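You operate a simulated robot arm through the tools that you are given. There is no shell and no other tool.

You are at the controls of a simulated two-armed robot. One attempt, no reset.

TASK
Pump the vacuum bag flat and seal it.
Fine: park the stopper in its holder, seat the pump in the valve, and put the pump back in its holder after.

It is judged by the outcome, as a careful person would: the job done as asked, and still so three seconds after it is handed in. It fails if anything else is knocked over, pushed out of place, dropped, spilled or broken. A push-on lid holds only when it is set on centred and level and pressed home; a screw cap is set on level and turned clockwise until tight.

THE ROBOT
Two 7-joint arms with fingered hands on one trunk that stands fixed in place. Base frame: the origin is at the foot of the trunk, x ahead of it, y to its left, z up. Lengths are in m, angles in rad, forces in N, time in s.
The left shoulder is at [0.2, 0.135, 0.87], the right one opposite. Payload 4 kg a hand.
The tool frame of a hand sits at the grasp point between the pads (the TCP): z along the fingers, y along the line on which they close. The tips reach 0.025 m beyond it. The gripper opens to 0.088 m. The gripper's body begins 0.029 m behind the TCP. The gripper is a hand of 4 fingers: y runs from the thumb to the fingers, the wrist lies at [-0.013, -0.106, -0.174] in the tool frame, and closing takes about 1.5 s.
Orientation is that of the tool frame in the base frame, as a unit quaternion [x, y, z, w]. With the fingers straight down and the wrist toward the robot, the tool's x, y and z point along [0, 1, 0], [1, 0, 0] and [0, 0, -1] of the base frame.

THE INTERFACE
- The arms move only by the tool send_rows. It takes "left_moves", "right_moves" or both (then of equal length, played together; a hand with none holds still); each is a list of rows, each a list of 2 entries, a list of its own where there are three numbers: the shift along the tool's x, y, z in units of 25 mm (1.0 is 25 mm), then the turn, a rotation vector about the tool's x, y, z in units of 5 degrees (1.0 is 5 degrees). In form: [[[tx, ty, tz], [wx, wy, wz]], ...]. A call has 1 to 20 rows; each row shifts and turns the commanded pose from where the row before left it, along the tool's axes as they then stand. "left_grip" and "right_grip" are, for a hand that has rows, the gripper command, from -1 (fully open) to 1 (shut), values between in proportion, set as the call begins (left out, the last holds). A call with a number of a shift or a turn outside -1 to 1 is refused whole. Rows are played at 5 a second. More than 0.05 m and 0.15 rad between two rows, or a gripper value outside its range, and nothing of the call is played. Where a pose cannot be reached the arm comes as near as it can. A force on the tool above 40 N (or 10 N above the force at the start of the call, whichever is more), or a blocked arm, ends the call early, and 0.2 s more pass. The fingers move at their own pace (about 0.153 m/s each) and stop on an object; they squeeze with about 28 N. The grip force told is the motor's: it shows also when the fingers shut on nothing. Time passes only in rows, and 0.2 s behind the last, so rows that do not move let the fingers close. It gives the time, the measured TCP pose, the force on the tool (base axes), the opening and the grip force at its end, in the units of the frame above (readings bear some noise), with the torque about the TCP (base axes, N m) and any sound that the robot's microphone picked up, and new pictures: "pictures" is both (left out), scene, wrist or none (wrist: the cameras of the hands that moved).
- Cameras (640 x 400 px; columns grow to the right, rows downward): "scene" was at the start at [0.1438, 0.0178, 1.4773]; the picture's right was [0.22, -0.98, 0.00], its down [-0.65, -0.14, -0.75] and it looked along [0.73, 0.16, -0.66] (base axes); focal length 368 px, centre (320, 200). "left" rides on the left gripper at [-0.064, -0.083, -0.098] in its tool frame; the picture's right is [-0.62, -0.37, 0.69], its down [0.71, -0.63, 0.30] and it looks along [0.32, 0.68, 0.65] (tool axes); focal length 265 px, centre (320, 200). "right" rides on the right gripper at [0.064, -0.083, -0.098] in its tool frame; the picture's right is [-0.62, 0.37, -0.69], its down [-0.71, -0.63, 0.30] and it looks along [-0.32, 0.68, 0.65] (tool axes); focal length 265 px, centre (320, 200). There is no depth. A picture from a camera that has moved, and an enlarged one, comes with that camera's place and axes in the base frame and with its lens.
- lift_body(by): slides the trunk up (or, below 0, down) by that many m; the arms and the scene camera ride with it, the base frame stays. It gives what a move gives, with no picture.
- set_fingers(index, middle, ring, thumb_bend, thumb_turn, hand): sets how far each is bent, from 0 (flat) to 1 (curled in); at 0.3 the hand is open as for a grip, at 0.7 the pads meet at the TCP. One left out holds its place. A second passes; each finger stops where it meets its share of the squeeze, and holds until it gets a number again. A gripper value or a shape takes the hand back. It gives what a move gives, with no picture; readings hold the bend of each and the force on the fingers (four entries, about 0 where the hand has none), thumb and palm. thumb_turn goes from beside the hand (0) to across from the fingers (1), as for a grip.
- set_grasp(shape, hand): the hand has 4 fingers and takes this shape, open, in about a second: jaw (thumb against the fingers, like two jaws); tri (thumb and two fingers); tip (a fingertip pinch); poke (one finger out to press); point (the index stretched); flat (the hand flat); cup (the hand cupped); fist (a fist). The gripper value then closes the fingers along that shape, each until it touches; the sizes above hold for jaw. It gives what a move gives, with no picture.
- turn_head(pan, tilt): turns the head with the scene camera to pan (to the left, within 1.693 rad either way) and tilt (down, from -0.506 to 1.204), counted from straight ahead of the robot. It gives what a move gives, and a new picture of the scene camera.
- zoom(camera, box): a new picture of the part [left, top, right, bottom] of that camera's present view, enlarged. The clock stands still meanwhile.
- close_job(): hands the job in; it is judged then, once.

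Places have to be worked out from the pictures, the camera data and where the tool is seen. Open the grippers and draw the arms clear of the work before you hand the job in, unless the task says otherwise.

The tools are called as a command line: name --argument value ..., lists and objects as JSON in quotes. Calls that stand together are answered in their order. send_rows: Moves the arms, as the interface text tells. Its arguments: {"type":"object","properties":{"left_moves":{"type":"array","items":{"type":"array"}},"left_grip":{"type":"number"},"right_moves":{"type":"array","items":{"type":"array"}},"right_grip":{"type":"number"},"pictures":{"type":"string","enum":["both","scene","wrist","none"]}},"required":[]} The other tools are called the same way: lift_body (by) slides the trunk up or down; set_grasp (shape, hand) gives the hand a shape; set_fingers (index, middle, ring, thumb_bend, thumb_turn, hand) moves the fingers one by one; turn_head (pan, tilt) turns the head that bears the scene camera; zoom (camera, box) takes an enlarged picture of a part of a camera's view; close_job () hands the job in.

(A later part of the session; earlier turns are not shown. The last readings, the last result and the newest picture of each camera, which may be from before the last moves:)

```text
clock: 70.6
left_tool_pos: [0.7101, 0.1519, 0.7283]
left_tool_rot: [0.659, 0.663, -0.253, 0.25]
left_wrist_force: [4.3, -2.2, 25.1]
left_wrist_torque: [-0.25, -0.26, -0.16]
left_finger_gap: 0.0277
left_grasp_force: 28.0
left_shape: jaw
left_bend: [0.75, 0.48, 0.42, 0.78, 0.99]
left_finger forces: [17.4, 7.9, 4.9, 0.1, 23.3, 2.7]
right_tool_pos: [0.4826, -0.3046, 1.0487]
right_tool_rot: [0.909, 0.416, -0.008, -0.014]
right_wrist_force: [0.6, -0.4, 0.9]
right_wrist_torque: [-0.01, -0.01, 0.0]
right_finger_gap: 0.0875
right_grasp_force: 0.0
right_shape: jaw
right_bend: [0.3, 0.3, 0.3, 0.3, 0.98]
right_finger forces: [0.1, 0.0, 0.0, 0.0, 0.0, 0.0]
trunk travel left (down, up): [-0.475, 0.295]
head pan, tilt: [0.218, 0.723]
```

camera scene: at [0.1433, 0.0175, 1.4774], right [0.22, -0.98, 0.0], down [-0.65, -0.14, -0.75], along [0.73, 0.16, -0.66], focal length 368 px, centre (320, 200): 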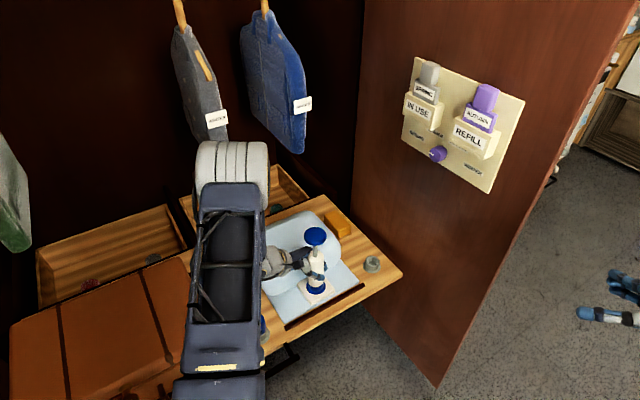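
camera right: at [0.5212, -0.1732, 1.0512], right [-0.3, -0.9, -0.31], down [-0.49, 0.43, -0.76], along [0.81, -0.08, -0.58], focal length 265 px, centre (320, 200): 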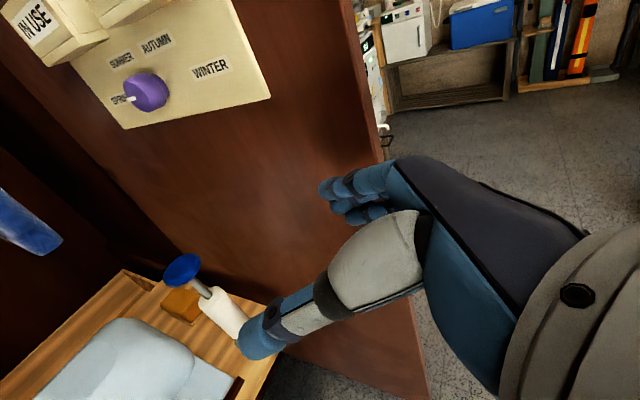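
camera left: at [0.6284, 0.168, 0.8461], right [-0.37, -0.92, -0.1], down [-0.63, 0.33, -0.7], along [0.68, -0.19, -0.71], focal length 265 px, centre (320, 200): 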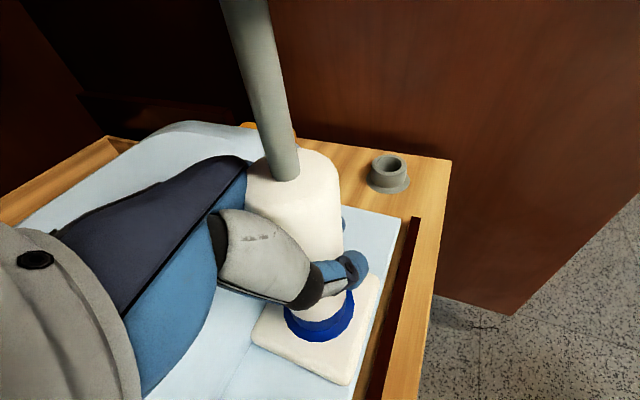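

The palm faces down. Now I'll yaw the right hand about the vertical so its wrist ends up back-right, closing the fingers into a blunt pusher.

send_rows --right_moves '[[[0, 0, 0], [0, 0, -1]], [[0, 0, 0], [0, 0, -1]], [[0, 0, 0], [0, 0, -1]], [[0, 0, 0], [0, 0, -1]], [[0, 0, 0], [0, 0, -1]], [[0, 0, 0], [0, 0, -1]], [[0, 0, 0], [0, 0, -1]], [[0, 0, 0], [0, 0, -1]], [[0, 0, 0], [0, 0, -1]], [[0, 0, 0], [0, 0, -1]], [[0, 0, 0], [0, 0, -1]], [[0, 0, 0], [0, 0, -1]], [[0, 0, 0], [0, 0, -1]], [[0, 0, 0], [0, 0, -1]], [[0, 0, 0], [0, 0, -1]], [[0, 0, 0], [0, 0, -1]], [[0, 0, 0], [0, 0, -1]], [[0, 0, 0], [0, 0, -1]], [[0, 0, 0], [0, 0, -1]], [[0, 0, 0], [0, 0, -1]]]' --right_grip 1

```text
clock: 74.8
left_tool_pos: [0.7105, 0.1507, 0.7275]
left_tool_rot: [0.66, 0.663, -0.252, 0.249]
left_wrist_force: [3.1, -3.0, 22.4]
left_wrist_torque: [-0.27, -0.27, -0.1]
left_finger_gap: 0.0277
left_grasp_force: 27.8
left_shape: jaw
left_bend: [0.75, 0.48, 0.42, 0.78, 0.99]
left_finger forces: [17.5, 7.7, 4.8, 0.1, 23.4, 2.8]
right_tool_pos: [0.4831, -0.3054, 1.0479]
right_tool_rot: [0.265, 0.964, 0.005, -0.015]
right_wrist_force: [0.0, 0.3, -0.1]
right_wrist_torque: [0.0, -0.02, -0.02]
right_finger_gap: 0.0
right_grasp_force: 28.1
right_shape: jaw
right_bend: [0.7, 0.7, 0.7, 0.39, 1.0]
right_finger forces: [0.1, 0.0, 0.0, 0.0, 0.0, 0.0]
trunk travel left (down, up): [-0.475, 0.295]
head pan, tilt: [0.218, 0.723]
camera scene: at [0.1433, 0.0176, 1.4774], right [0.22, -0.98, 0.0], down [-0.65, -0.14, -0.75], along [0.73, 0.16, -0.66], focal length 368 px, centre (320, 200)
camera right: at [0.3874, -0.3459, 1.147], right [0.74, -0.01, 0.67], down [0.29, -0.9, -0.33], along [0.61, 0.43, -0.66], focal length 265 px, centre (320, 200)
```

scene: 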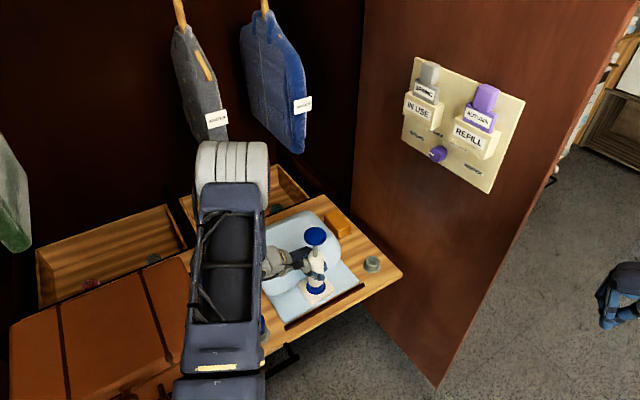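
right: 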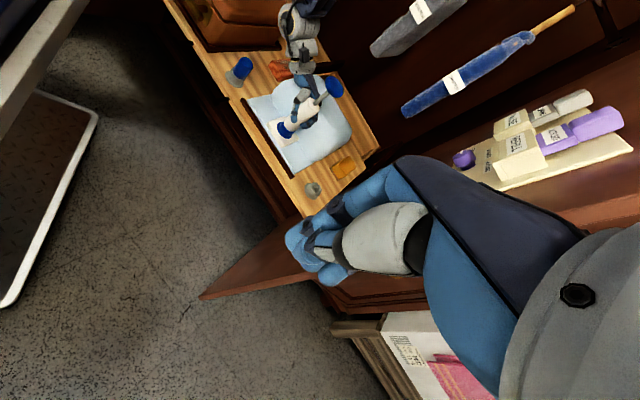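

The right hand is ready. I'll move it toward the pump, stopping short and to the right of the knob.

send_rows --right_moves '[[[0.035, 0.925, 0.12], [0, 0, 0]], [[0.035, 0.925, 0.12], [0, 0, 0]], [[0.035, 0.925, 0.12], [0, 0, 0]], [[0.035, 0.925, 0.12], [0, 0, 0]], [[0.035, 0.925, 0.12], [0, 0, 0]], [[0.035, 0.925, 0.12], [0, 0, 0]], [[0.035, 0.925, 0.12], [0, 0, 0]], [[0.035, 0.925, 0.12], [0, 0, 0]], [[0.035, 0.925, 0.12], [0, 0, 0]], [[0.035, 0.925, 0.12], [0, 0, 0]], [[0.035, 0.925, 0.12], [0, 0, 0]], [[0.035, 0.925, 0.12], [0, 0, 0]], [[0.035, 0.925, 0.12], [0, 0, 0]], [[0.035, 0.925, 0.12], [0, 0, 0]], [[0.035, 0.925, 0.12], [0, 0, 0]], [[0.035, 0.925, 0.12], [0, 0, 0]]]'

```text
clock: 78.2
left_tool_pos: [0.7111, 0.1516, 0.7285]
left_tool_rot: [0.659, 0.664, -0.252, 0.25]
left_wrist_force: [3.1, -3.5, 21.1]
left_wrist_torque: [-0.25, -0.28, -0.12]
left_finger_gap: 0.0275
left_grasp_force: 27.5
left_shape: jaw
left_bend: [0.75, 0.48, 0.42, 0.78, 0.99]
left_finger forces: [17.9, 7.7, 4.8, 0.1, 23.7, 3.0]
right_tool_pos: [0.6357, -0.021, 1.0079]
right_tool_rot: [0.265, 0.964, 0.005, -0.014]
right_wrist_force: [0.5, 0.1, -0.4]
right_wrist_torque: [0.01, 0.0, 0.02]
right_finger_gap: 0.0
right_grasp_force: 27.8
right_shape: jaw
right_bend: [0.7, 0.7, 0.7, 0.4, 1.0]
right_finger forces: [0.0, 0.0, 0.0, 0.0, 0.0, 0.0]
right hand out of reach, approached as far as the arm can: row 15, 16
trunk travel left (down, up): [-0.475, 0.295]
head pan, tilt: [0.218, 0.723]
camera scene: at [0.1434, 0.0176, 1.4774], right [0.22, -0.98, 0.0], down [-0.65, -0.14, -0.75], along [0.73, 0.16, -0.66], focal length 368 px, centre (320, 200)
camera right: at [0.5413, -0.0612, 1.1076], right [0.74, -0.01, 0.67], down [0.28, -0.9, -0.33], along [0.61, 0.43, -0.66], focal length 265 px, centre (320, 200)
```

scene: 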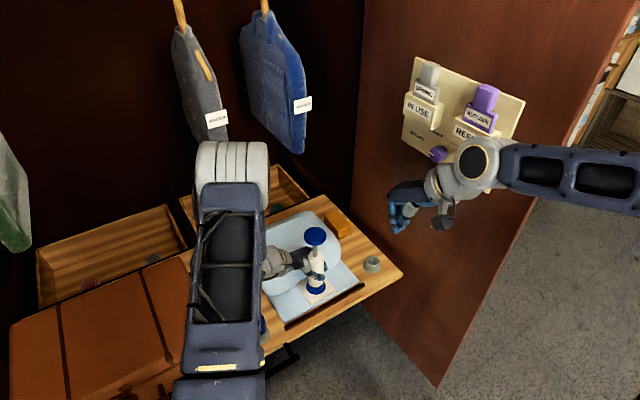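
right: 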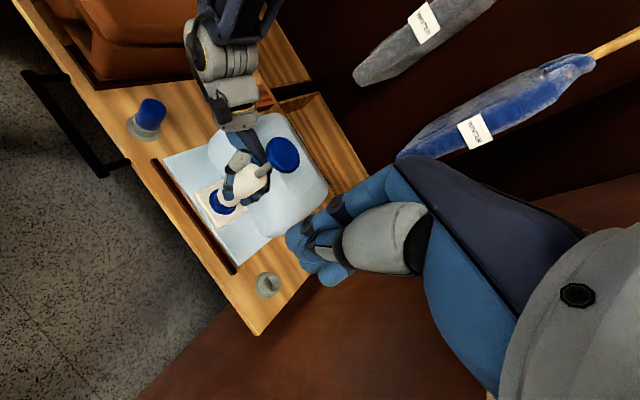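

The arm reports its limit at this yaw. I'll yaw back 30° and continue toward the knob.

send_rows --right_moves '[[[0, 0, 0], [0, 0, 1]], [[0, 0, 0], [0, 0, 1]], [[0, 0, 0], [0, 0, 1]], [[0, 0, 0], [0, 0, 1]], [[0, 0, 0], [0, 0, 1]], [[0, 0, 0], [0, 0, 1]], [[0.8, 0.5, 0], [0, 0, 0]], [[0.8, 0.5, 0], [0, 0, 0]], [[0.8, 0.5, 0], [0, 0, 0]]]'

```text
clock: 80.2
left_tool_pos: [0.7112, 0.151, 0.7277]
left_tool_rot: [0.659, 0.663, -0.253, 0.25]
left_wrist_force: [3.2, -3.5, 19.8]
left_wrist_torque: [-0.3, -0.24, -0.06]
left_finger_gap: 0.0274
left_grasp_force: 27.6
left_shape: jaw
left_bend: [0.75, 0.48, 0.42, 0.78, 0.99]
left_finger forces: [18.8, 7.5, 4.6, 0.1, 24.0, 2.9]
right_tool_pos: [0.6424, -0.0135, 1.0138]
right_tool_rot: [0.506, 0.862, 0.002, -0.015]
right_wrist_force: [0.0, 0.6, -0.9]
right_wrist_torque: [0.02, 0.0, 0.01]
right_finger_gap: 0.0
right_grasp_force: 27.7
right_shape: jaw
right_bend: [0.7, 0.7, 0.7, 0.4, 1.0]
right_finger forces: [0.0, 0.1, 0.1, 0.0, 0.0, 0.1]
right hand out of reach, approached as far as the arm can: row 7, 8, 9
trunk travel left (down, up): [-0.475, 0.295]
head pan, tilt: [0.218, 0.723]
camera scene: at [0.1434, 0.0176, 1.4773], right [0.22, -0.98, 0.0], down [-0.65, -0.14, -0.75], along [0.73, 0.16, -0.66], focal length 368 px, centre (320, 200)
camera right: at [0.5409, -0.0005, 1.1149], right [0.64, -0.37, 0.67], down [-0.21, -0.93, -0.32], along [0.74, 0.06, -0.67], focal length 265 px, centre (320, 200)
```

scene: 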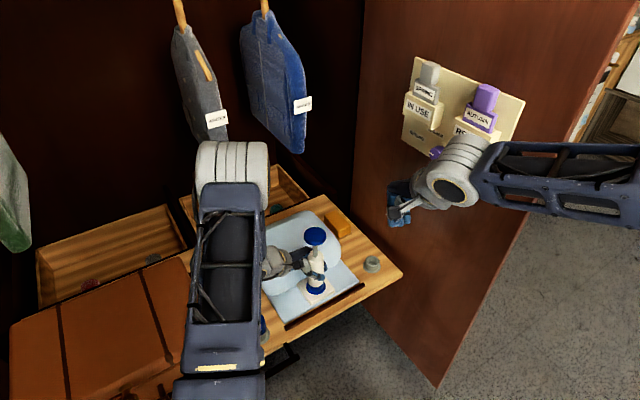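
right: 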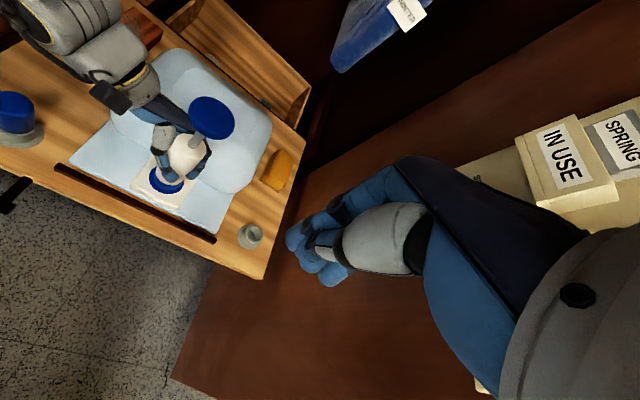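

send_rows --right_moves '[[[0, 0, 0.9], [0, 0, 0]], [[0, 0, 0.9], [0, 0, 0]], [[0, 0, 0.9], [0, 0, 0]], [[0.6, 0.85, 0], [0, 0, 0]], [[0.6, 0.85, 0], [0, 0, 0]], [[0.6, 0.85, 0], [0, 0, 0]]]'

```text
clock: 81.6
left_tool_pos: [0.7108, 0.1513, 0.7275]
left_tool_rot: [0.659, 0.663, -0.252, 0.25]
left_wrist_force: [4.3, -3.3, 19.0]
left_wrist_torque: [-0.28, -0.24, -0.04]
left_finger_gap: 0.0274
left_grasp_force: 28.1
left_shape: jaw
left_bend: [0.75, 0.48, 0.42, 0.78, 0.99]
left_finger forces: [18.7, 7.3, 4.6, 0.1, 24.0, 2.8]
right_tool_pos: [0.6523, -0.0417, 0.9692]
right_tool_rot: [0.506, 0.862, 0.001, -0.016]
right_wrist_force: [0.4, -0.6, 0.2]
right_wrist_torque: [-0.03, -0.01, -0.02]
right_finger_gap: 0.0
right_grasp_force: 27.7
right_shape: jaw
right_bend: [0.7, 0.7, 0.7, 0.4, 1.0]
right_finger forces: [0.0, 0.0, 0.0, 0.0, 0.0, 0.1]
right hand out of reach, approached as far as the arm can: row 1, 2, 3, 4, 5, 6
trunk travel left (down, up): [-0.475, 0.295]
head pan, tilt: [0.218, 0.723]
camera scene: at [0.1435, 0.0176, 1.4773], right [0.22, -0.98, 0.0], down [-0.65, -0.14, -0.75], along [0.73, 0.16, -0.66], focal length 368 px, centre (320, 200)
camera right: at [0.5512, -0.0278, 1.0701], right [0.64, -0.37, 0.67], down [-0.21, -0.93, -0.32], along [0.74, 0.06, -0.67], focal length 265 px, centre (320, 200)
```

scene: 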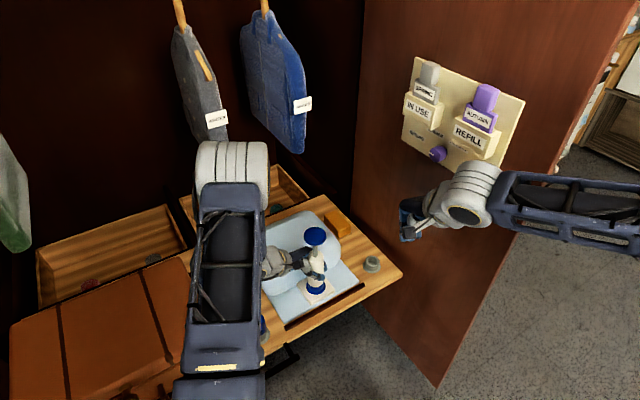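
right: 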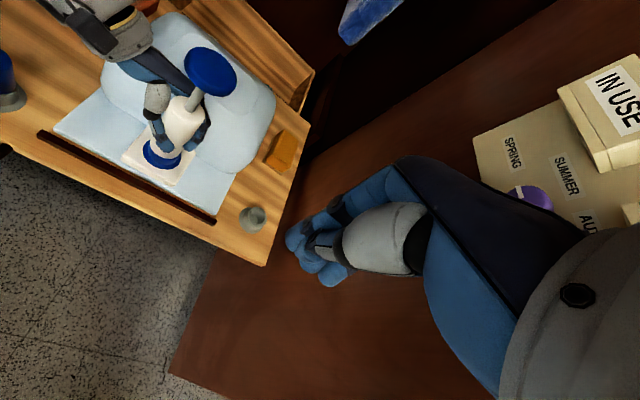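

The right arm cannot get across in this posture. Since the pump stands seated in the valve by itself, I'll retreat the right arm and work the knob from above with the left hand.

send_rows --right_moves '[[[-0.42, -0.89, -0.23], [0, 0, 0]], [[-0.42, -0.89, -0.23], [0, 0, 0]], [[-0.42, -0.89, -0.23], [0, 0, 0]], [[-0.42, -0.89, -0.23], [0, 0, 0]], [[-0.42, -0.89, -0.23], [0, 0, 0]], [[-0.42, -0.89, -0.23], [0, 0, 0]], [[-0.42, -0.89, -0.23], [0, 0, 0]], [[-0.42, -0.89, -0.23], [0, 0, 0]], [[-0.42, -0.89, -0.23], [0, 0, 0]], [[-0.42, -0.89, -0.23], [0, 0, 0]], [[-0.42, -0.89, -0.23], [0, 0, 0]], [[-0.42, -0.89, -0.23], [0, 0, 0]], [[-0.42, -0.89, -0.23], [0, 0, 0]]]' --pictures "scene"

```text
clock: 84.4
left_tool_pos: [0.7106, 0.1511, 0.7273]
left_tool_rot: [0.659, 0.663, -0.253, 0.249]
left_wrist_force: [3.7, -4.4, 16.6]
left_wrist_torque: [-0.28, -0.21, -0.05]
left_finger_gap: 0.0276
left_grasp_force: 27.8
left_shape: jaw
left_bend: [0.75, 0.48, 0.42, 0.78, 0.99]
left_finger forces: [18.8, 7.3, 4.7, 0.0, 24.3, 3.1]
right_tool_pos: [0.4688, -0.3, 1.0476]
right_tool_rot: [0.504, 0.863, 0.002, -0.015]
right_wrist_force: [0.3, -0.3, -0.2]
right_wrist_torque: [-0.01, -0.02, 0.01]
right_finger_gap: 0.0
right_grasp_force: 28.3
right_shape: jaw
right_bend: [0.7, 0.7, 0.7, 0.4, 1.0]
right_finger forces: [0.0, 0.1, 0.0, 0.1, 0.0, 0.0]
trunk travel left (down, up): [-0.475, 0.295]
head pan, tilt: [0.218, 0.723]
camera scene: at [0.1435, 0.0176, 1.4773], right [0.22, -0.98, 0.0], down [-0.65, -0.14, -0.75], along [0.73, 0.16, -0.66], focal length 368 px, centre (320, 200)
```

scene: 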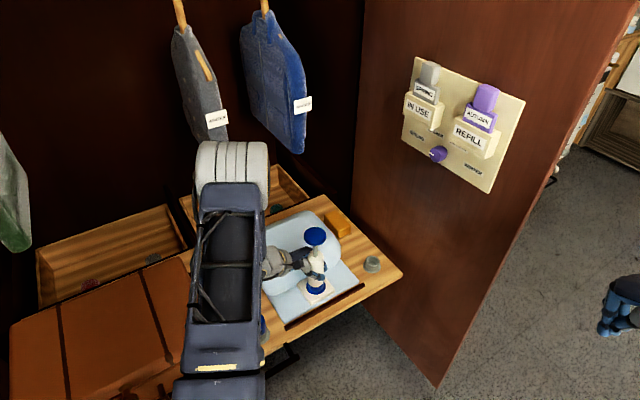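

The right arm is clear. Now I'll open the left hand and check that the pump stays standing in the valve.

send_rows --left_moves '[[[0, 0, 0], [0, 0, 0]], [[0, 0, 0], [0, 0, 0]], [[0, 0, 0], [0, 0, 0]], [[0, 0, 0], [0, 0, 0]], [[0, 0, 0], [0, 0, 0]], [[0, 0, 0], [0, 0, 0]], [[0, 0, 0], [0, 0, 0]]]' --left_grip -0.8

zoom --camera "scene" --box '[270, 200, 370, 310]'

```text
clock: 86.0
left_tool_pos: [0.7103, 0.1515, 0.7272]
left_tool_rot: [0.659, 0.663, -0.252, 0.248]
left_wrist_force: [0.1, 0.0, 0.6]
left_wrist_torque: [-0.02, -0.01, -0.01]
left_finger_gap: 0.0792
left_grasp_force: 0.0
left_shape: jaw
left_bend: [0.3, 0.32, 0.3, 0.34, 0.98]
left_finger forces: [0.0, 0.0, 0.0, 0.1, 0.0, 0.3]
right_tool_pos: [0.4692, -0.3011, 1.0458]
right_tool_rot: [0.506, 0.862, 0.001, -0.015]
right_wrist_force: [0.3, 0.6, 0.2]
right_wrist_torque: [0.0, -0.04, 0.02]
right_finger_gap: 0.0
right_grasp_force: 28.0
right_shape: jaw
right_bend: [0.7, 0.7, 0.7, 0.4, 1.0]
right_finger forces: [0.0, 0.0, 0.0, 0.1, 0.1, 0.0]
trunk travel left (down, up): [-0.475, 0.295]
head pan, tilt: [0.218, 0.723]
camera scene: at [0.1439, 0.0177, 1.4773], right [0.22, -0.98, 0.0], down [-0.65, -0.14, -0.75], along [0.73, 0.16, -0.66], focal length 368 px, centre (320, 200)
camera left: at [0.6282, 0.168, 0.8451], right [-0.37, -0.92, -0.1], down [-0.64, 0.33, -0.7], along [0.68, -0.19, -0.71], focal length 265 px, centre (320, 200)
```

scene: 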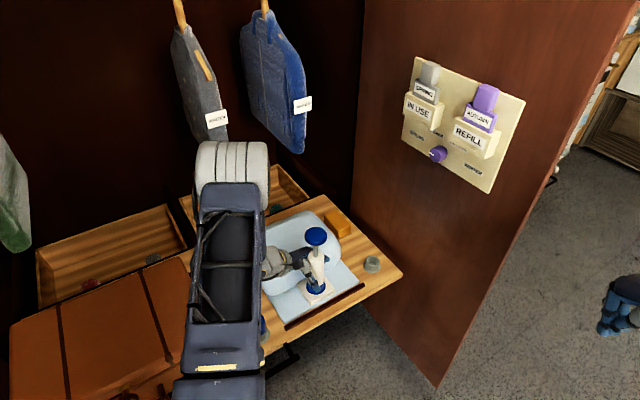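
left: 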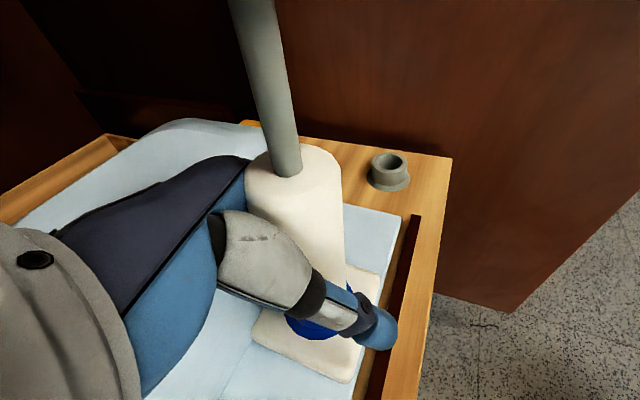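

```text
3.64 times, centred on (320, 255) of scene
camera zoom: at [0.1439, 0.0177, 1.4773], right [0.22, -0.98, 0.0], down [-0.65, -0.14, -0.75], along [0.73, 0.16, -0.66], focal length 1338 px, centre (320, 0)
```

zoom: 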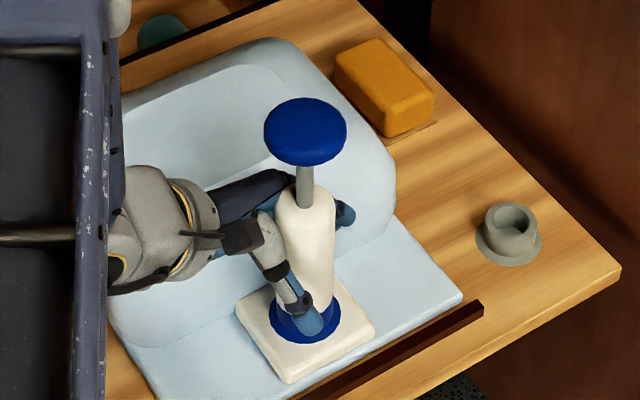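

The pump stands upright on its own. I'll withdraw the left hand along its approach axis, then turn it palm-down.

send_rows --left_moves '[[[0, 0, -0.4], [0, 0, 0]], [[0, 0, -0.8], [0, 0, 0]], [[0, 0, -0.9], [0, 0, 0]], [[0, 0, -0.9], [0, 0, 0]], [[0, 0, -0.9], [0, 0, 0]], [[0, 0, -0.9], [0, 0, 0]], [[0, 0, -0.9], [0, 0, 0]], [[-0.5, 0, -0.5], [0, 1, 0]], [[-0.5, 0, -0.5], [0, 1, 0]], [[-0.4, 0, -0.6], [0, 1, 0]], [[-0.3, 0, -0.7], [0, 1, 0]], [[0, 0, -0.7], [0, 1, 0]], [[0, 0, 0], [0, 1, 0]], [[0, 0, 0], [0, 1, 0]], [[0, 0, 0], [0, 1, 0]]]'

```text
clock: 89.2
left_tool_pos: [0.7121, 0.2493, 0.922]
left_tool_rot: [0.705, 0.709, -0.012, 0.007]
left_wrist_force: [-0.6, -0.3, 0.3]
left_wrist_torque: [0.0, -0.02, 0.0]
left_finger_gap: 0.0793
left_grasp_force: 0.1
left_shape: jaw
left_bend: [0.3, 0.32, 0.3, 0.34, 0.98]
left_finger forces: [0.0, 0.0, 0.0, 0.0, 0.0, 0.0]
right_tool_pos: [0.4696, -0.3005, 1.0462]
right_tool_rot: [0.506, 0.863, 0.001, -0.016]
right_wrist_force: [-0.1, -0.2, 0.6]
right_wrist_torque: [0.01, 0.01, -0.05]
right_finger_gap: 0.0
right_grasp_force: 27.7
right_shape: jaw
right_bend: [0.7, 0.7, 0.7, 0.4, 1.0]
right_finger forces: [0.1, 0.0, 0.0, 0.0, 0.0, 0.1]
trunk travel left (down, up): [-0.475, 0.295]
head pan, tilt: [0.218, 0.723]
camera scene: at [0.1439, 0.0178, 1.4773], right [0.22, -0.98, 0.0], down [-0.65, -0.14, -0.75], along [0.73, 0.16, -0.66], focal length 368 px, centre (320, 200)
camera left: at [0.6299, 0.1867, 1.0236], right [-0.37, -0.64, -0.67], down [-0.63, 0.7, -0.32], along [0.68, 0.31, -0.67], focal length 265 px, centre (320, 200)
```

scene: 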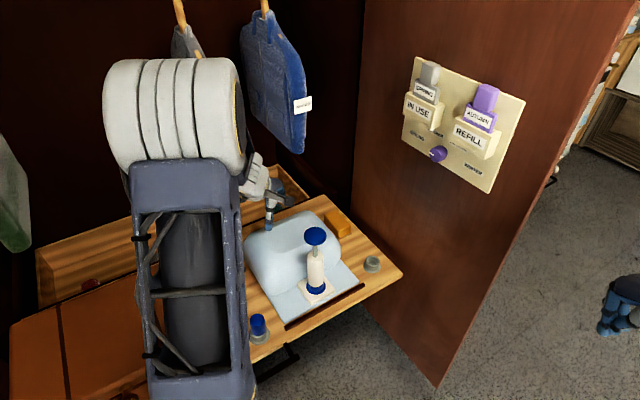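
left: 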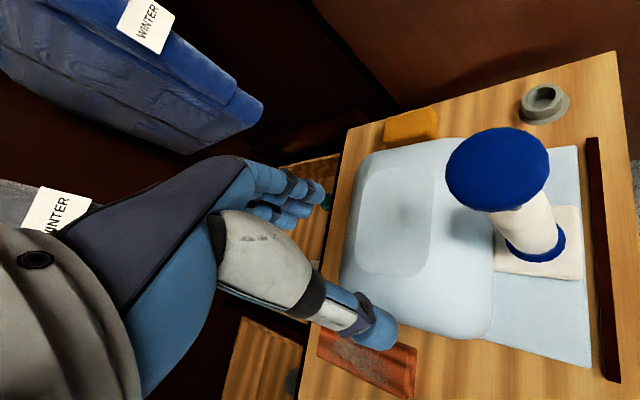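

With this arm posture the housing stays to the left. The knob's top centre is at about (0.713, 0.154, 0.848), so I'll move the open hand over it.

send_rows --left_moves '[[[-0.95, 0, 0], [0, 0, 0]], [[-0.95, 0, 0], [0, 0, 0]], [[-0.95, 0, 0], [0, 0, 0]], [[-0.95, 0, 0], [0, 0, 0]]]'

```text
clock: 90.2
left_tool_pos: [0.7121, 0.1528, 0.9256]
left_tool_rot: [0.706, 0.708, -0.012, 0.007]
left_wrist_force: [1.0, 1.3, 0.5]
left_wrist_torque: [-0.04, 0.01, 0.02]
left_finger_gap: 0.0793
left_grasp_force: 0.0
left_shape: jaw
left_bend: [0.3, 0.32, 0.3, 0.34, 0.98]
left_finger forces: [0.1, 0.0, 0.0, 0.1, 0.0, 0.0]
right_tool_pos: [0.469, -0.2991, 1.0478]
right_tool_rot: [0.507, 0.862, 0.001, -0.016]
right_wrist_force: [-0.8, 0.0, 0.2]
right_wrist_torque: [0.01, -0.03, 0.03]
right_finger_gap: 0.0002
right_grasp_force: 27.8
right_shape: jaw
right_bend: [0.7, 0.7, 0.7, 0.4, 1.0]
right_finger forces: [0.1, 0.0, 0.1, 0.0, 0.0, 0.0]
trunk travel left (down, up): [-0.475, 0.295]
head pan, tilt: [0.218, 0.723]
camera scene: at [0.1439, 0.0179, 1.4773], right [0.22, -0.98, 0.0], down [-0.65, -0.14, -0.75], along [0.73, 0.16, -0.66], focal length 368 px, centre (320, 200)
camera left: at [0.6299, 0.0904, 1.0273], right [-0.37, -0.64, -0.67], down [-0.64, 0.7, -0.32], along [0.68, 0.31, -0.67], focal length 265 px, centre (320, 200)
```

scene: 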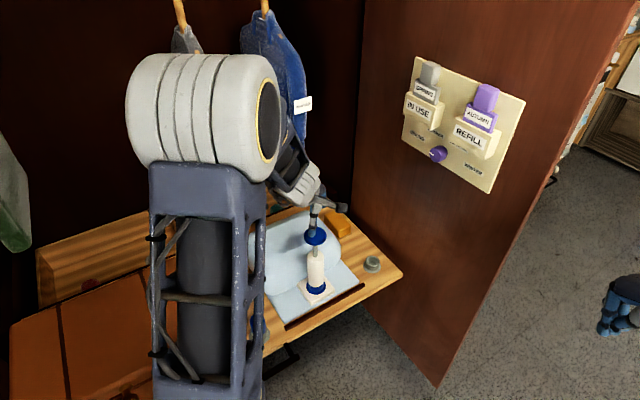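
left: 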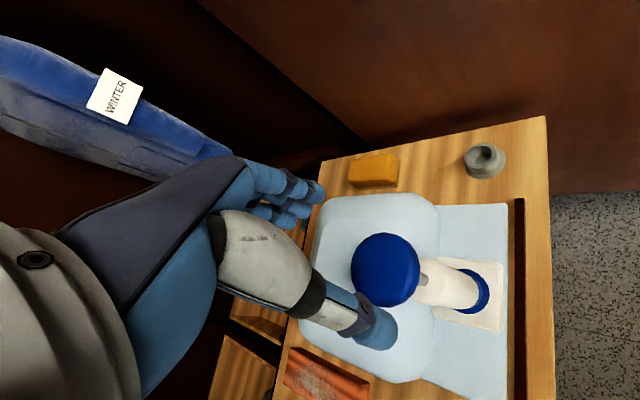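

The hand is centred over the knob to within 2 mm. I'll descend so the fingers straddle it.

send_rows --left_moves '[[[0.08, 0.04, 0.765], [0, 0, 0]], [[0, 0, 0.765], [0, 0, 0]], [[0, 0, 0.765], [0, 0, 0]], [[0, 0, 0.765], [0, 0, 0]], [[0, 0, 0.6], [0, 0, 0]]]'

zoom --camera "scene" --box '[260, 170, 370, 310]'

```text
clock: 91.4
left_tool_pos: [0.7136, 0.1531, 0.8334]
left_tool_rot: [0.706, 0.708, -0.012, 0.008]
left_wrist_force: [-0.2, -0.1, 1.5]
left_wrist_torque: [-0.03, 0.0, -0.01]
left_finger_gap: 0.0793
left_grasp_force: 0.1
left_shape: jaw
left_bend: [0.3, 0.32, 0.3, 0.33, 0.98]
left_finger forces: [0.1, 0.0, 0.0, 0.0, 0.4, 0.1]
right_tool_pos: [0.4693, -0.3001, 1.0451]
right_tool_rot: [0.506, 0.862, 0.002, -0.015]
right_wrist_force: [-0.3, -0.1, 0.6]
right_wrist_torque: [0.01, 0.0, 0.04]
right_finger_gap: 0.0
right_grasp_force: 28.3
right_shape: jaw
right_bend: [0.7, 0.7, 0.7, 0.4, 1.0]
right_finger forces: [0.1, 0.0, 0.0, 0.1, 0.0, 0.0]
trunk travel left (down, up): [-0.475, 0.295]
head pan, tilt: [0.218, 0.723]
camera scene: at [0.1437, 0.0177, 1.4773], right [0.22, -0.98, 0.0], down [-0.65, -0.14, -0.75], along [0.73, 0.16, -0.66], focal length 368 px, centre (320, 200)
camera left: at [0.6304, 0.091, 0.9345], right [-0.37, -0.64, -0.67], down [-0.64, 0.7, -0.32], along [0.68, 0.31, -0.67], focal length 265 px, centre (320, 200)
```

scene: 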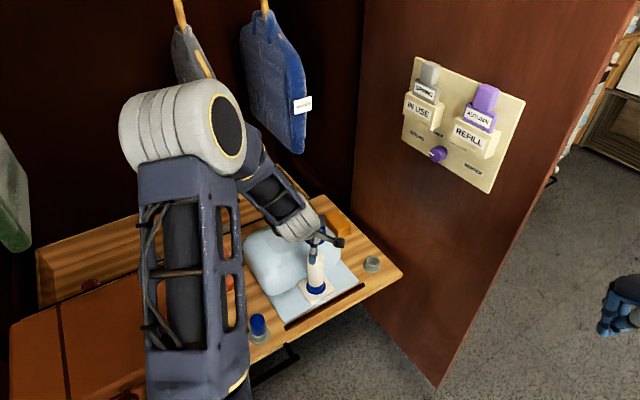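
left: 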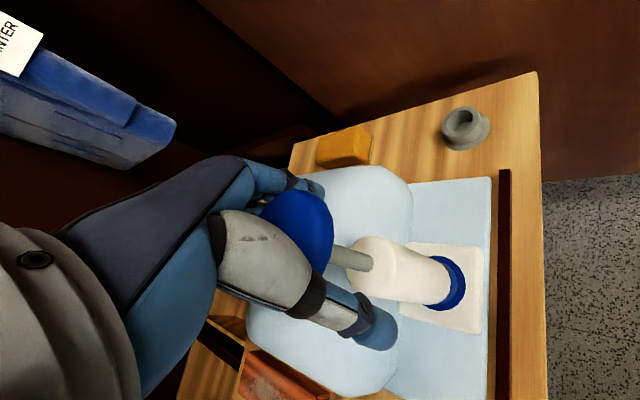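

```text
2.86 times, centred on (315, 240) of scene
camera zoom: at [0.1437, 0.0177, 1.4773], right [0.22, -0.98, 0.0], down [-0.65, -0.14, -0.75], along [0.73, 0.16, -0.66], focal length 1051 px, centre (334, 86)
```

zoom: 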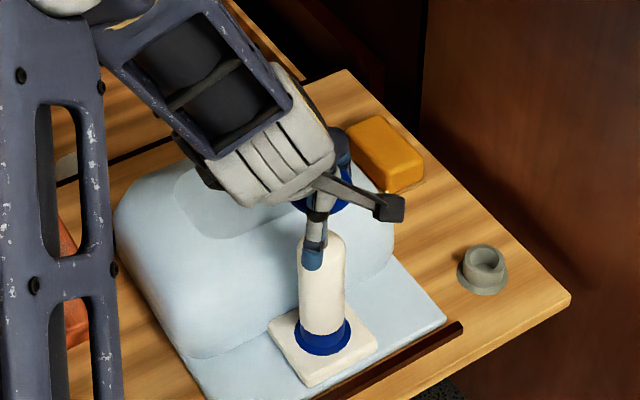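

The fingers straddle the knob. I'll press down with the palm over the knob in small steps to feel the plunger.

send_rows --left_moves '[[[0, 0, 0.2], [0, 0, 0]], [[0, 0, 0.2], [0, 0, 0]], [[0, 0, 0.2], [0, 0, 0]]]' --pictures "wrist"

```text
clock: 92.2
left_tool_pos: [0.7144, 0.1532, 0.8183]
left_tool_rot: [0.706, 0.708, -0.012, 0.008]
left_wrist_force: [0.1, 0.4, 1.9]
left_wrist_torque: [-0.01, 0.01, -0.01]
left_finger_gap: 0.0792
left_grasp_force: 0.0
left_shape: jaw
left_bend: [0.29, 0.32, 0.3, 0.33, 0.98]
left_finger forces: [0.8, 0.0, 0.0, 0.0, 1.5, 0.0]
right_tool_pos: [0.4683, -0.3004, 1.0459]
right_tool_rot: [0.506, 0.862, 0.001, -0.016]
right_wrist_force: [-0.1, 0.8, -0.4]
right_wrist_torque: [-0.02, -0.01, 0.0]
right_finger_gap: 0.0002
right_grasp_force: 27.9
right_shape: jaw
right_bend: [0.7, 0.7, 0.7, 0.4, 1.0]
right_finger forces: [0.0, 0.0, 0.0, 0.0, 0.1, 0.1]
trunk travel left (down, up): [-0.475, 0.295]
head pan, tilt: [0.218, 0.723]
camera left: at [0.6307, 0.0903, 0.9201], right [-0.37, -0.64, -0.67], down [-0.64, 0.7, -0.32], along [0.68, 0.31, -0.67], focal length 265 px, centre (320, 200)
```

left: 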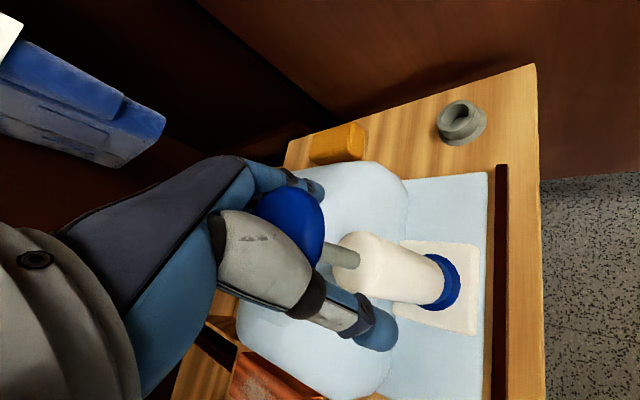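

The plunger moves with only about 2 N. I'll continue the down-stroke to the bottom and watch the bag.

send_rows --left_moves '[[[0, 0, 0.3], [0, 0, 0]], [[0, 0, 0.3], [0, 0, 0]], [[0, 0, 0.3], [0, 0, 0]], [[0, 0, 0.3], [0, 0, 0]]]'

zoom --camera "scene" --box '[230, 190, 400, 320]'

```text
clock: 93.2
left_tool_pos: [0.713, 0.1537, 0.7886]
left_tool_rot: [0.706, 0.708, -0.012, 0.007]
left_wrist_force: [-1.1, -1.2, 4.8]
left_wrist_torque: [0.0, 0.0, -0.05]
left_finger_gap: 0.0791
left_grasp_force: 0.1
left_shape: jaw
left_bend: [0.29, 0.32, 0.3, 0.33, 0.98]
left_finger forces: [1.9, 0.1, 0.0, 0.0, 3.4, 0.0]
right_tool_pos: [0.4689, -0.3002, 1.0466]
right_tool_rot: [0.505, 0.863, 0.001, -0.015]
right_wrist_force: [0.4, 0.3, 0.5]
right_wrist_torque: [0.02, -0.01, -0.02]
right_finger_gap: 0.0
right_grasp_force: 28.1
right_shape: jaw
right_bend: [0.7, 0.7, 0.7, 0.4, 1.0]
right_finger forces: [0.0, 0.0, 0.0, 0.0, 0.1, 0.1]
trunk travel left (down, up): [-0.475, 0.295]
head pan, tilt: [0.218, 0.723]
camera scene: at [0.1437, 0.0177, 1.4773], right [0.22, -0.98, 0.0], down [-0.65, -0.14, -0.75], along [0.73, 0.16, -0.66], focal length 368 px, centre (320, 200)
camera left: at [0.6303, 0.0904, 0.8902], right [-0.37, -0.64, -0.67], down [-0.63, 0.7, -0.32], along [0.68, 0.31, -0.67], focal length 265 px, centre (320, 200)
```

scene: 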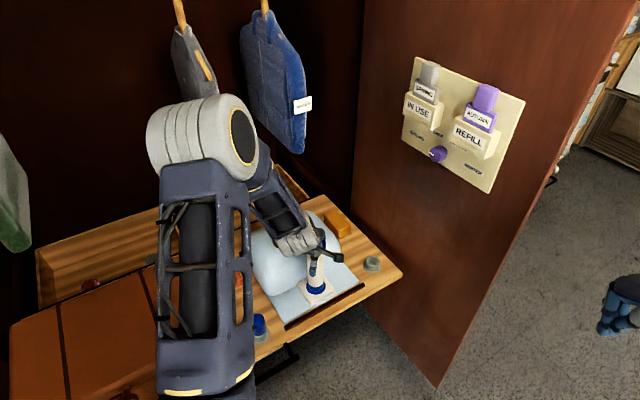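
left: 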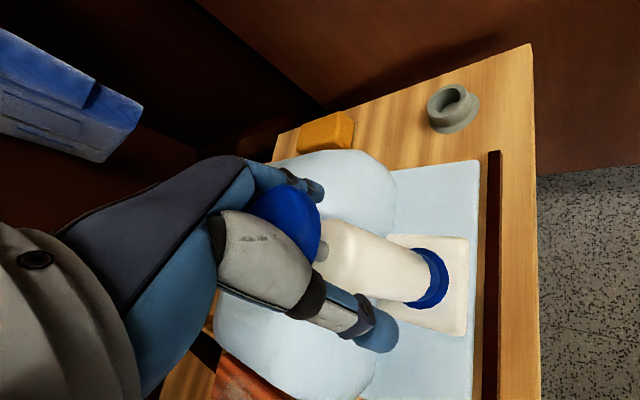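

```text
3.08 times, centred on (315, 255) of scene
camera zoom: at [0.1437, 0.0177, 1.4773], right [0.22, -0.98, 0.0], down [-0.65, -0.14, -0.75], along [0.73, 0.16, -0.66], focal length 1132 px, centre (335, 31)
```

zoom: 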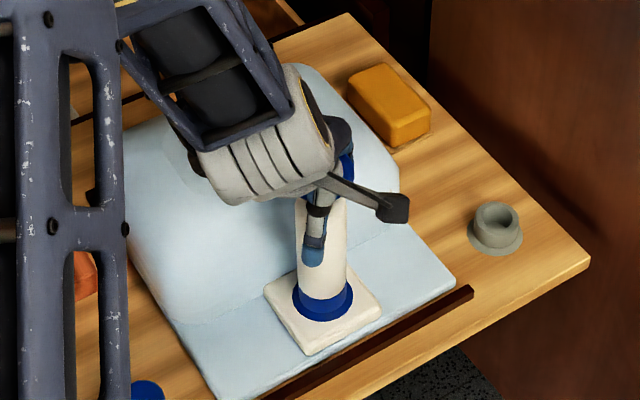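

The reaction force grows with depth, so the plunger has a return spring. I'll finish this stroke and then come back up to see whether the knob follows.

send_rows --left_moves '[[[0, 0, 0.25], [0, 0, 0]], [[0, 0, 0.2], [0, 0, 0]]]' --pictures "wrist"

send_rows --left_moves '[[[0, 0, -0.5], [0, 0, 0]], [[0, 0, -0.5], [0, 0, 0]], [[0, 0, -0.5], [0, 0, 0]], [[0, 0, -0.5], [0, 0, 0]], [[0, 0, -0.5], [0, 0, 0]]]'

zoom --camera "scene" --box '[230, 190, 400, 320]'

```text
clock: 93.8
left_tool_pos: [0.7134, 0.1531, 0.7776]
left_tool_rot: [0.706, 0.708, -0.013, 0.007]
left_wrist_force: [-1.7, -1.0, 5.5]
left_wrist_torque: [0.03, -0.02, 0.0]
left_finger_gap: 0.0791
left_grasp_force: 0.0
left_shape: jaw
left_bend: [0.29, 0.32, 0.3, 0.33, 0.98]
left_finger forces: [2.3, 0.0, 0.0, 0.0, 4.2, 0.0]
right_tool_pos: [0.4679, -0.3018, 1.0467]
right_tool_rot: [0.507, 0.862, 0.001, -0.015]
right_wrist_force: [-0.7, -0.6, 0.7]
right_wrist_torque: [-0.01, 0.0, -0.03]
right_finger_gap: 0.0
right_grasp_force: 27.9
right_shape: jaw
right_bend: [0.7, 0.7, 0.7, 0.4, 1.0]
right_finger forces: [0.0, 0.1, 0.0, 0.0, 0.0, 0.0]
trunk travel left (down, up): [-0.475, 0.295]
head pan, tilt: [0.218, 0.723]
camera left: at [0.6309, 0.0905, 0.8785], right [-0.37, -0.64, -0.67], down [-0.63, 0.7, -0.32], along [0.68, 0.31, -0.67], focal length 265 px, centre (320, 200)
```

left: 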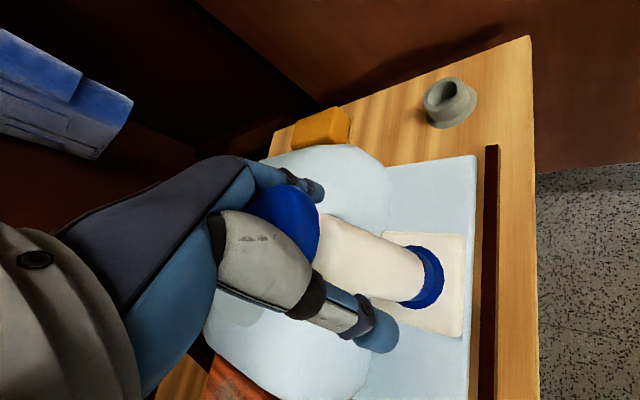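

```text
clock: 95.0
left_tool_pos: [0.7129, 0.154, 0.8402]
left_tool_rot: [0.705, 0.709, -0.013, 0.006]
left_wrist_force: [0.4, 0.5, 0.6]
left_wrist_torque: [0.03, -0.01, -0.01]
left_finger_gap: 0.0791
left_grasp_force: 0.1
left_shape: jaw
left_bend: [0.29, 0.32, 0.3, 0.33, 0.98]
left_finger forces: [0.0, 0.0, 0.0, 0.0, 0.0, 0.1]
right_tool_pos: [0.4689, -0.2992, 1.0457]
right_tool_rot: [0.506, 0.862, 0.001, -0.015]
right_wrist_force: [0.0, -0.3, 0.0]
right_wrist_torque: [-0.05, -0.01, 0.01]
right_finger_gap: 0.0
right_grasp_force: 27.9
right_shape: jaw
right_bend: [0.7, 0.7, 0.7, 0.4, 1.0]
right_finger forces: [0.0, 0.0, 0.1, 0.1, 0.0, 0.1]
trunk travel left (down, up): [-0.475, 0.295]
head pan, tilt: [0.218, 0.723]
camera scene: at [0.144, 0.0178, 1.4772], right [0.22, -0.98, 0.0], down [-0.65, -0.14, -0.75], along [0.73, 0.16, -0.66], focal length 368 px, centre (320, 200)
camera left: at [0.6303, 0.0916, 0.9417], right [-0.37, -0.64, -0.67], down [-0.64, 0.7, -0.32], along [0.68, 0.31, -0.67], focal length 265 px, centre (320, 200)
```

scene: 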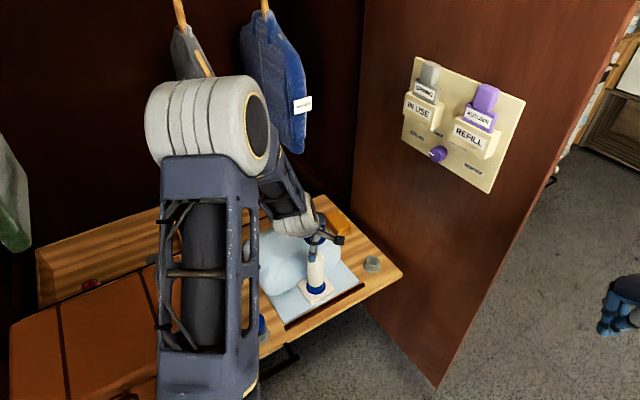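
left: 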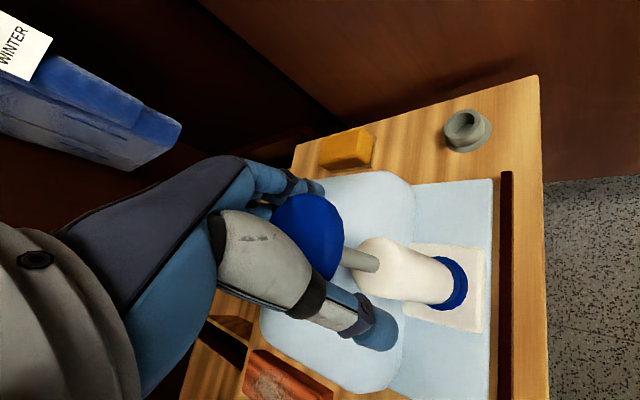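

```text
3.08 times, centred on (315, 255) of scene
camera zoom: at [0.144, 0.0178, 1.4772], right [0.22, -0.98, 0.0], down [-0.65, -0.14, -0.75], along [0.73, 0.16, -0.66], focal length 1132 px, centre (335, 31)
```

zoom: 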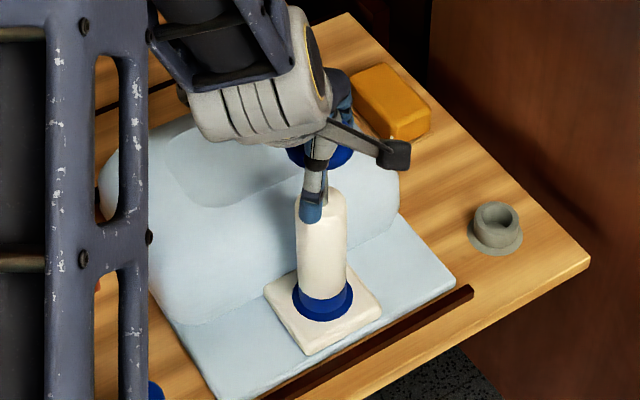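

The knob springs back with the hand. I'll run several full strokes, starting with three cycles.

send_rows --left_moves '[[[0, 0, 0.9], [0, 0, 0]], [[0, 0, 0.9], [0, 0, 0]], [[0, 0, 0.85], [0, 0, 0]], [[0, 0, -0.9], [0, 0, 0]], [[0, 0, -0.9], [0, 0, 0]], [[0, 0, -0.85], [0, 0, 0]], [[0, 0, 0.9], [0, 0, 0]], [[0, 0, 0.9], [0, 0, 0]], [[0, 0, 0.85], [0, 0, 0]], [[0, 0, -0.9], [0, 0, 0]], [[0, 0, -0.9], [0, 0, 0]], [[0, 0, -0.85], [0, 0, 0]], [[0, 0, 0.9], [0, 0, 0]], [[0, 0, 0.9], [0, 0, 0]], [[0, 0, 0.85], [0, 0, 0]], [[0, 0, -0.9], [0, 0, 0]], [[0, 0, -0.9], [0, 0, 0]], [[0, 0, -0.85], [0, 0, 0]]]'

zoom --camera "scene" --box '[230, 190, 400, 320]'

```text
clock: 98.8
left_tool_pos: [0.7116, 0.1537, 0.8393]
left_tool_rot: [0.705, 0.709, -0.014, 0.007]
left_wrist_force: [0.2, -0.2, 0.7]
left_wrist_torque: [0.01, 0.01, -0.01]
left_finger_gap: 0.0792
left_grasp_force: 0.1
left_shape: jaw
left_bend: [0.29, 0.32, 0.3, 0.33, 0.98]
left_finger forces: [0.0, 0.1, 0.1, 0.0, 0.1, 0.0]
right_tool_pos: [0.4695, -0.3001, 1.0473]
right_tool_rot: [0.506, 0.862, 0.001, -0.015]
right_wrist_force: [0.1, -0.8, 0.0]
right_wrist_torque: [0.05, 0.01, 0.04]
right_finger_gap: 0.0
right_grasp_force: 28.1
right_shape: jaw
right_bend: [0.7, 0.7, 0.7, 0.4, 1.0]
right_finger forces: [0.1, 0.0, 0.1, 0.0, 0.0, 0.0]
trunk travel left (down, up): [-0.475, 0.295]
head pan, tilt: [0.218, 0.723]
camera scene: at [0.144, 0.0178, 1.4772], right [0.22, -0.98, 0.0], down [-0.65, -0.14, -0.75], along [0.73, 0.16, -0.66], focal length 368 px, centre (320, 200)
camera left: at [0.629, 0.092, 0.9412], right [-0.37, -0.64, -0.67], down [-0.64, 0.7, -0.32], along [0.68, 0.31, -0.67], focal length 265 px, centre (320, 200)
```

scene: 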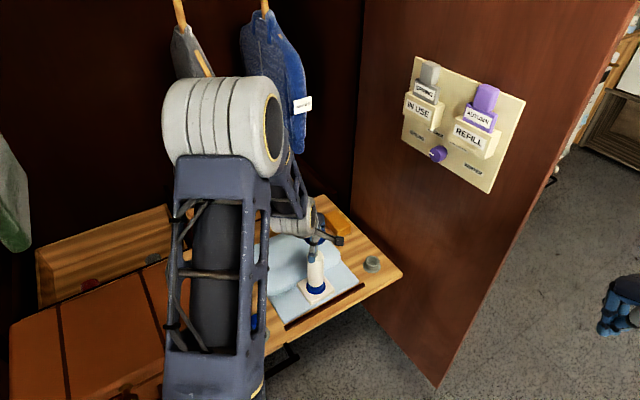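
left: 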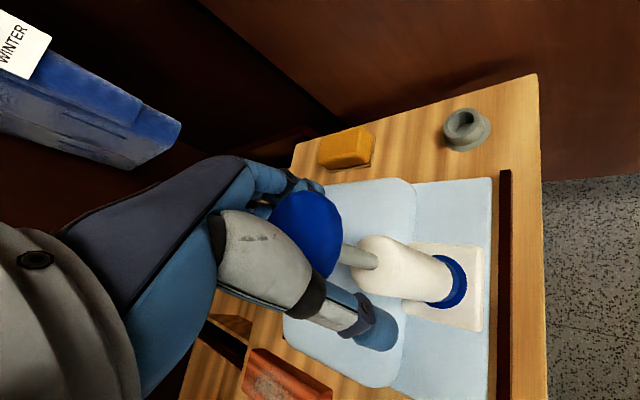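

```text
3.08 times, centred on (315, 255) of scene
camera zoom: at [0.144, 0.0178, 1.4772], right [0.22, -0.98, 0.0], down [-0.65, -0.14, -0.75], along [0.73, 0.16, -0.66], focal length 1132 px, centre (335, 31)
```

zoom: 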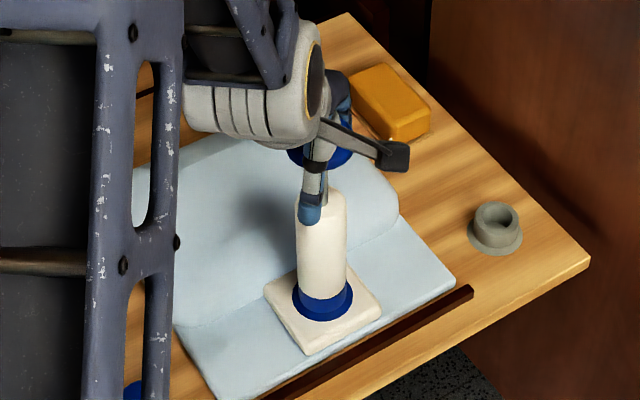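

The bag is clearly deflating. I'll do three more strokes.

send_rows --left_moves '[[[0, 0, 0.9], [0, 0, 0]], [[0, 0, 0.9], [0, 0, 0]], [[0, 0, 0.85], [0, 0, 0]], [[0, 0, -0.9], [0, 0, 0]], [[0, 0, -0.9], [0, 0, 0]], [[0, 0, -0.85], [0, 0, 0]], [[0, 0, 0.9], [0, 0, 0]], [[0, 0, 0.9], [0, 0, 0]], [[0, 0, 0.85], [0, 0, 0]], [[0, 0, -0.9], [0, 0, 0]], [[0, 0, -0.9], [0, 0, 0]], [[0, 0, -0.85], [0, 0, 0]], [[0, 0, 0.9], [0, 0, 0]], [[0, 0, 0.9], [0, 0, 0]], [[0, 0, 0.85], [0, 0, 0]], [[0, 0, -0.9], [0, 0, 0]], [[0, 0, -0.9], [0, 0, 0]], [[0, 0, -0.85], [0, 0, 0]]]'

zoom --camera "scene" --box '[230, 190, 400, 320]'

```text
clock: 102.6
left_tool_pos: [0.7123, 0.1528, 0.8407]
left_tool_rot: [0.706, 0.708, -0.013, 0.006]
left_wrist_force: [0.8, -0.4, 0.0]
left_wrist_torque: [-0.03, 0.01, 0.0]
left_finger_gap: 0.0791
left_grasp_force: 0.0
left_shape: jaw
left_bend: [0.29, 0.32, 0.3, 0.33, 0.98]
left_finger forces: [0.0, 0.0, 0.0, 0.0, 0.0, 0.0]
right_tool_pos: [0.4692, -0.3016, 1.0466]
right_tool_rot: [0.506, 0.862, 0.001, -0.015]
right_wrist_force: [-0.2, 0.0, -0.4]
right_wrist_torque: [0.0, 0.02, 0.03]
right_finger_gap: 0.0001
right_grasp_force: 27.9
right_shape: jaw
right_bend: [0.7, 0.7, 0.7, 0.4, 1.0]
right_finger forces: [0.0, 0.0, 0.1, 0.0, 0.0, 0.0]
trunk travel left (down, up): [-0.475, 0.295]
head pan, tilt: [0.218, 0.723]
camera scene: at [0.144, 0.0177, 1.4772], right [0.22, -0.98, 0.0], down [-0.65, -0.14, -0.75], along [0.73, 0.16, -0.66], focal length 368 px, centre (320, 200)
camera left: at [0.6304, 0.0907, 0.9414], right [-0.37, -0.64, -0.67], down [-0.63, 0.7, -0.32], along [0.68, 0.31, -0.67], focal length 265 px, centre (320, 200)
```

scene: 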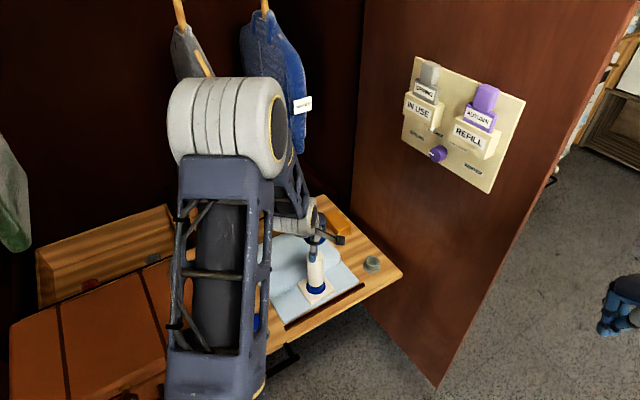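
left: 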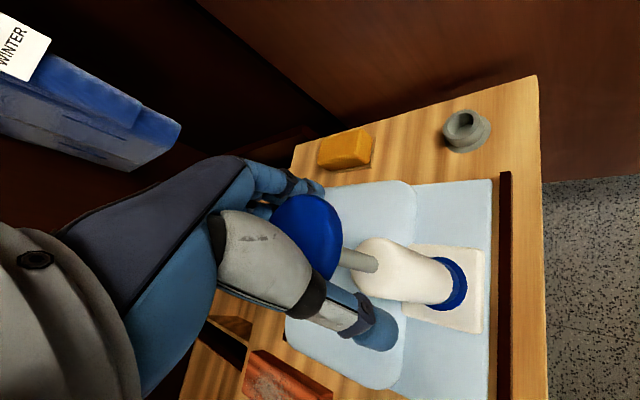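

```text
3.08 times, centred on (315, 255) of scene
camera zoom: at [0.144, 0.0177, 1.4772], right [0.22, -0.98, 0.0], down [-0.65, -0.14, -0.75], along [0.73, 0.16, -0.66], focal length 1132 px, centre (335, 31)
```

zoom: 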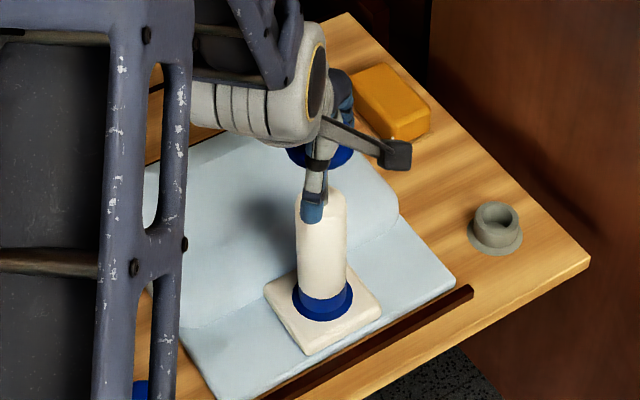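

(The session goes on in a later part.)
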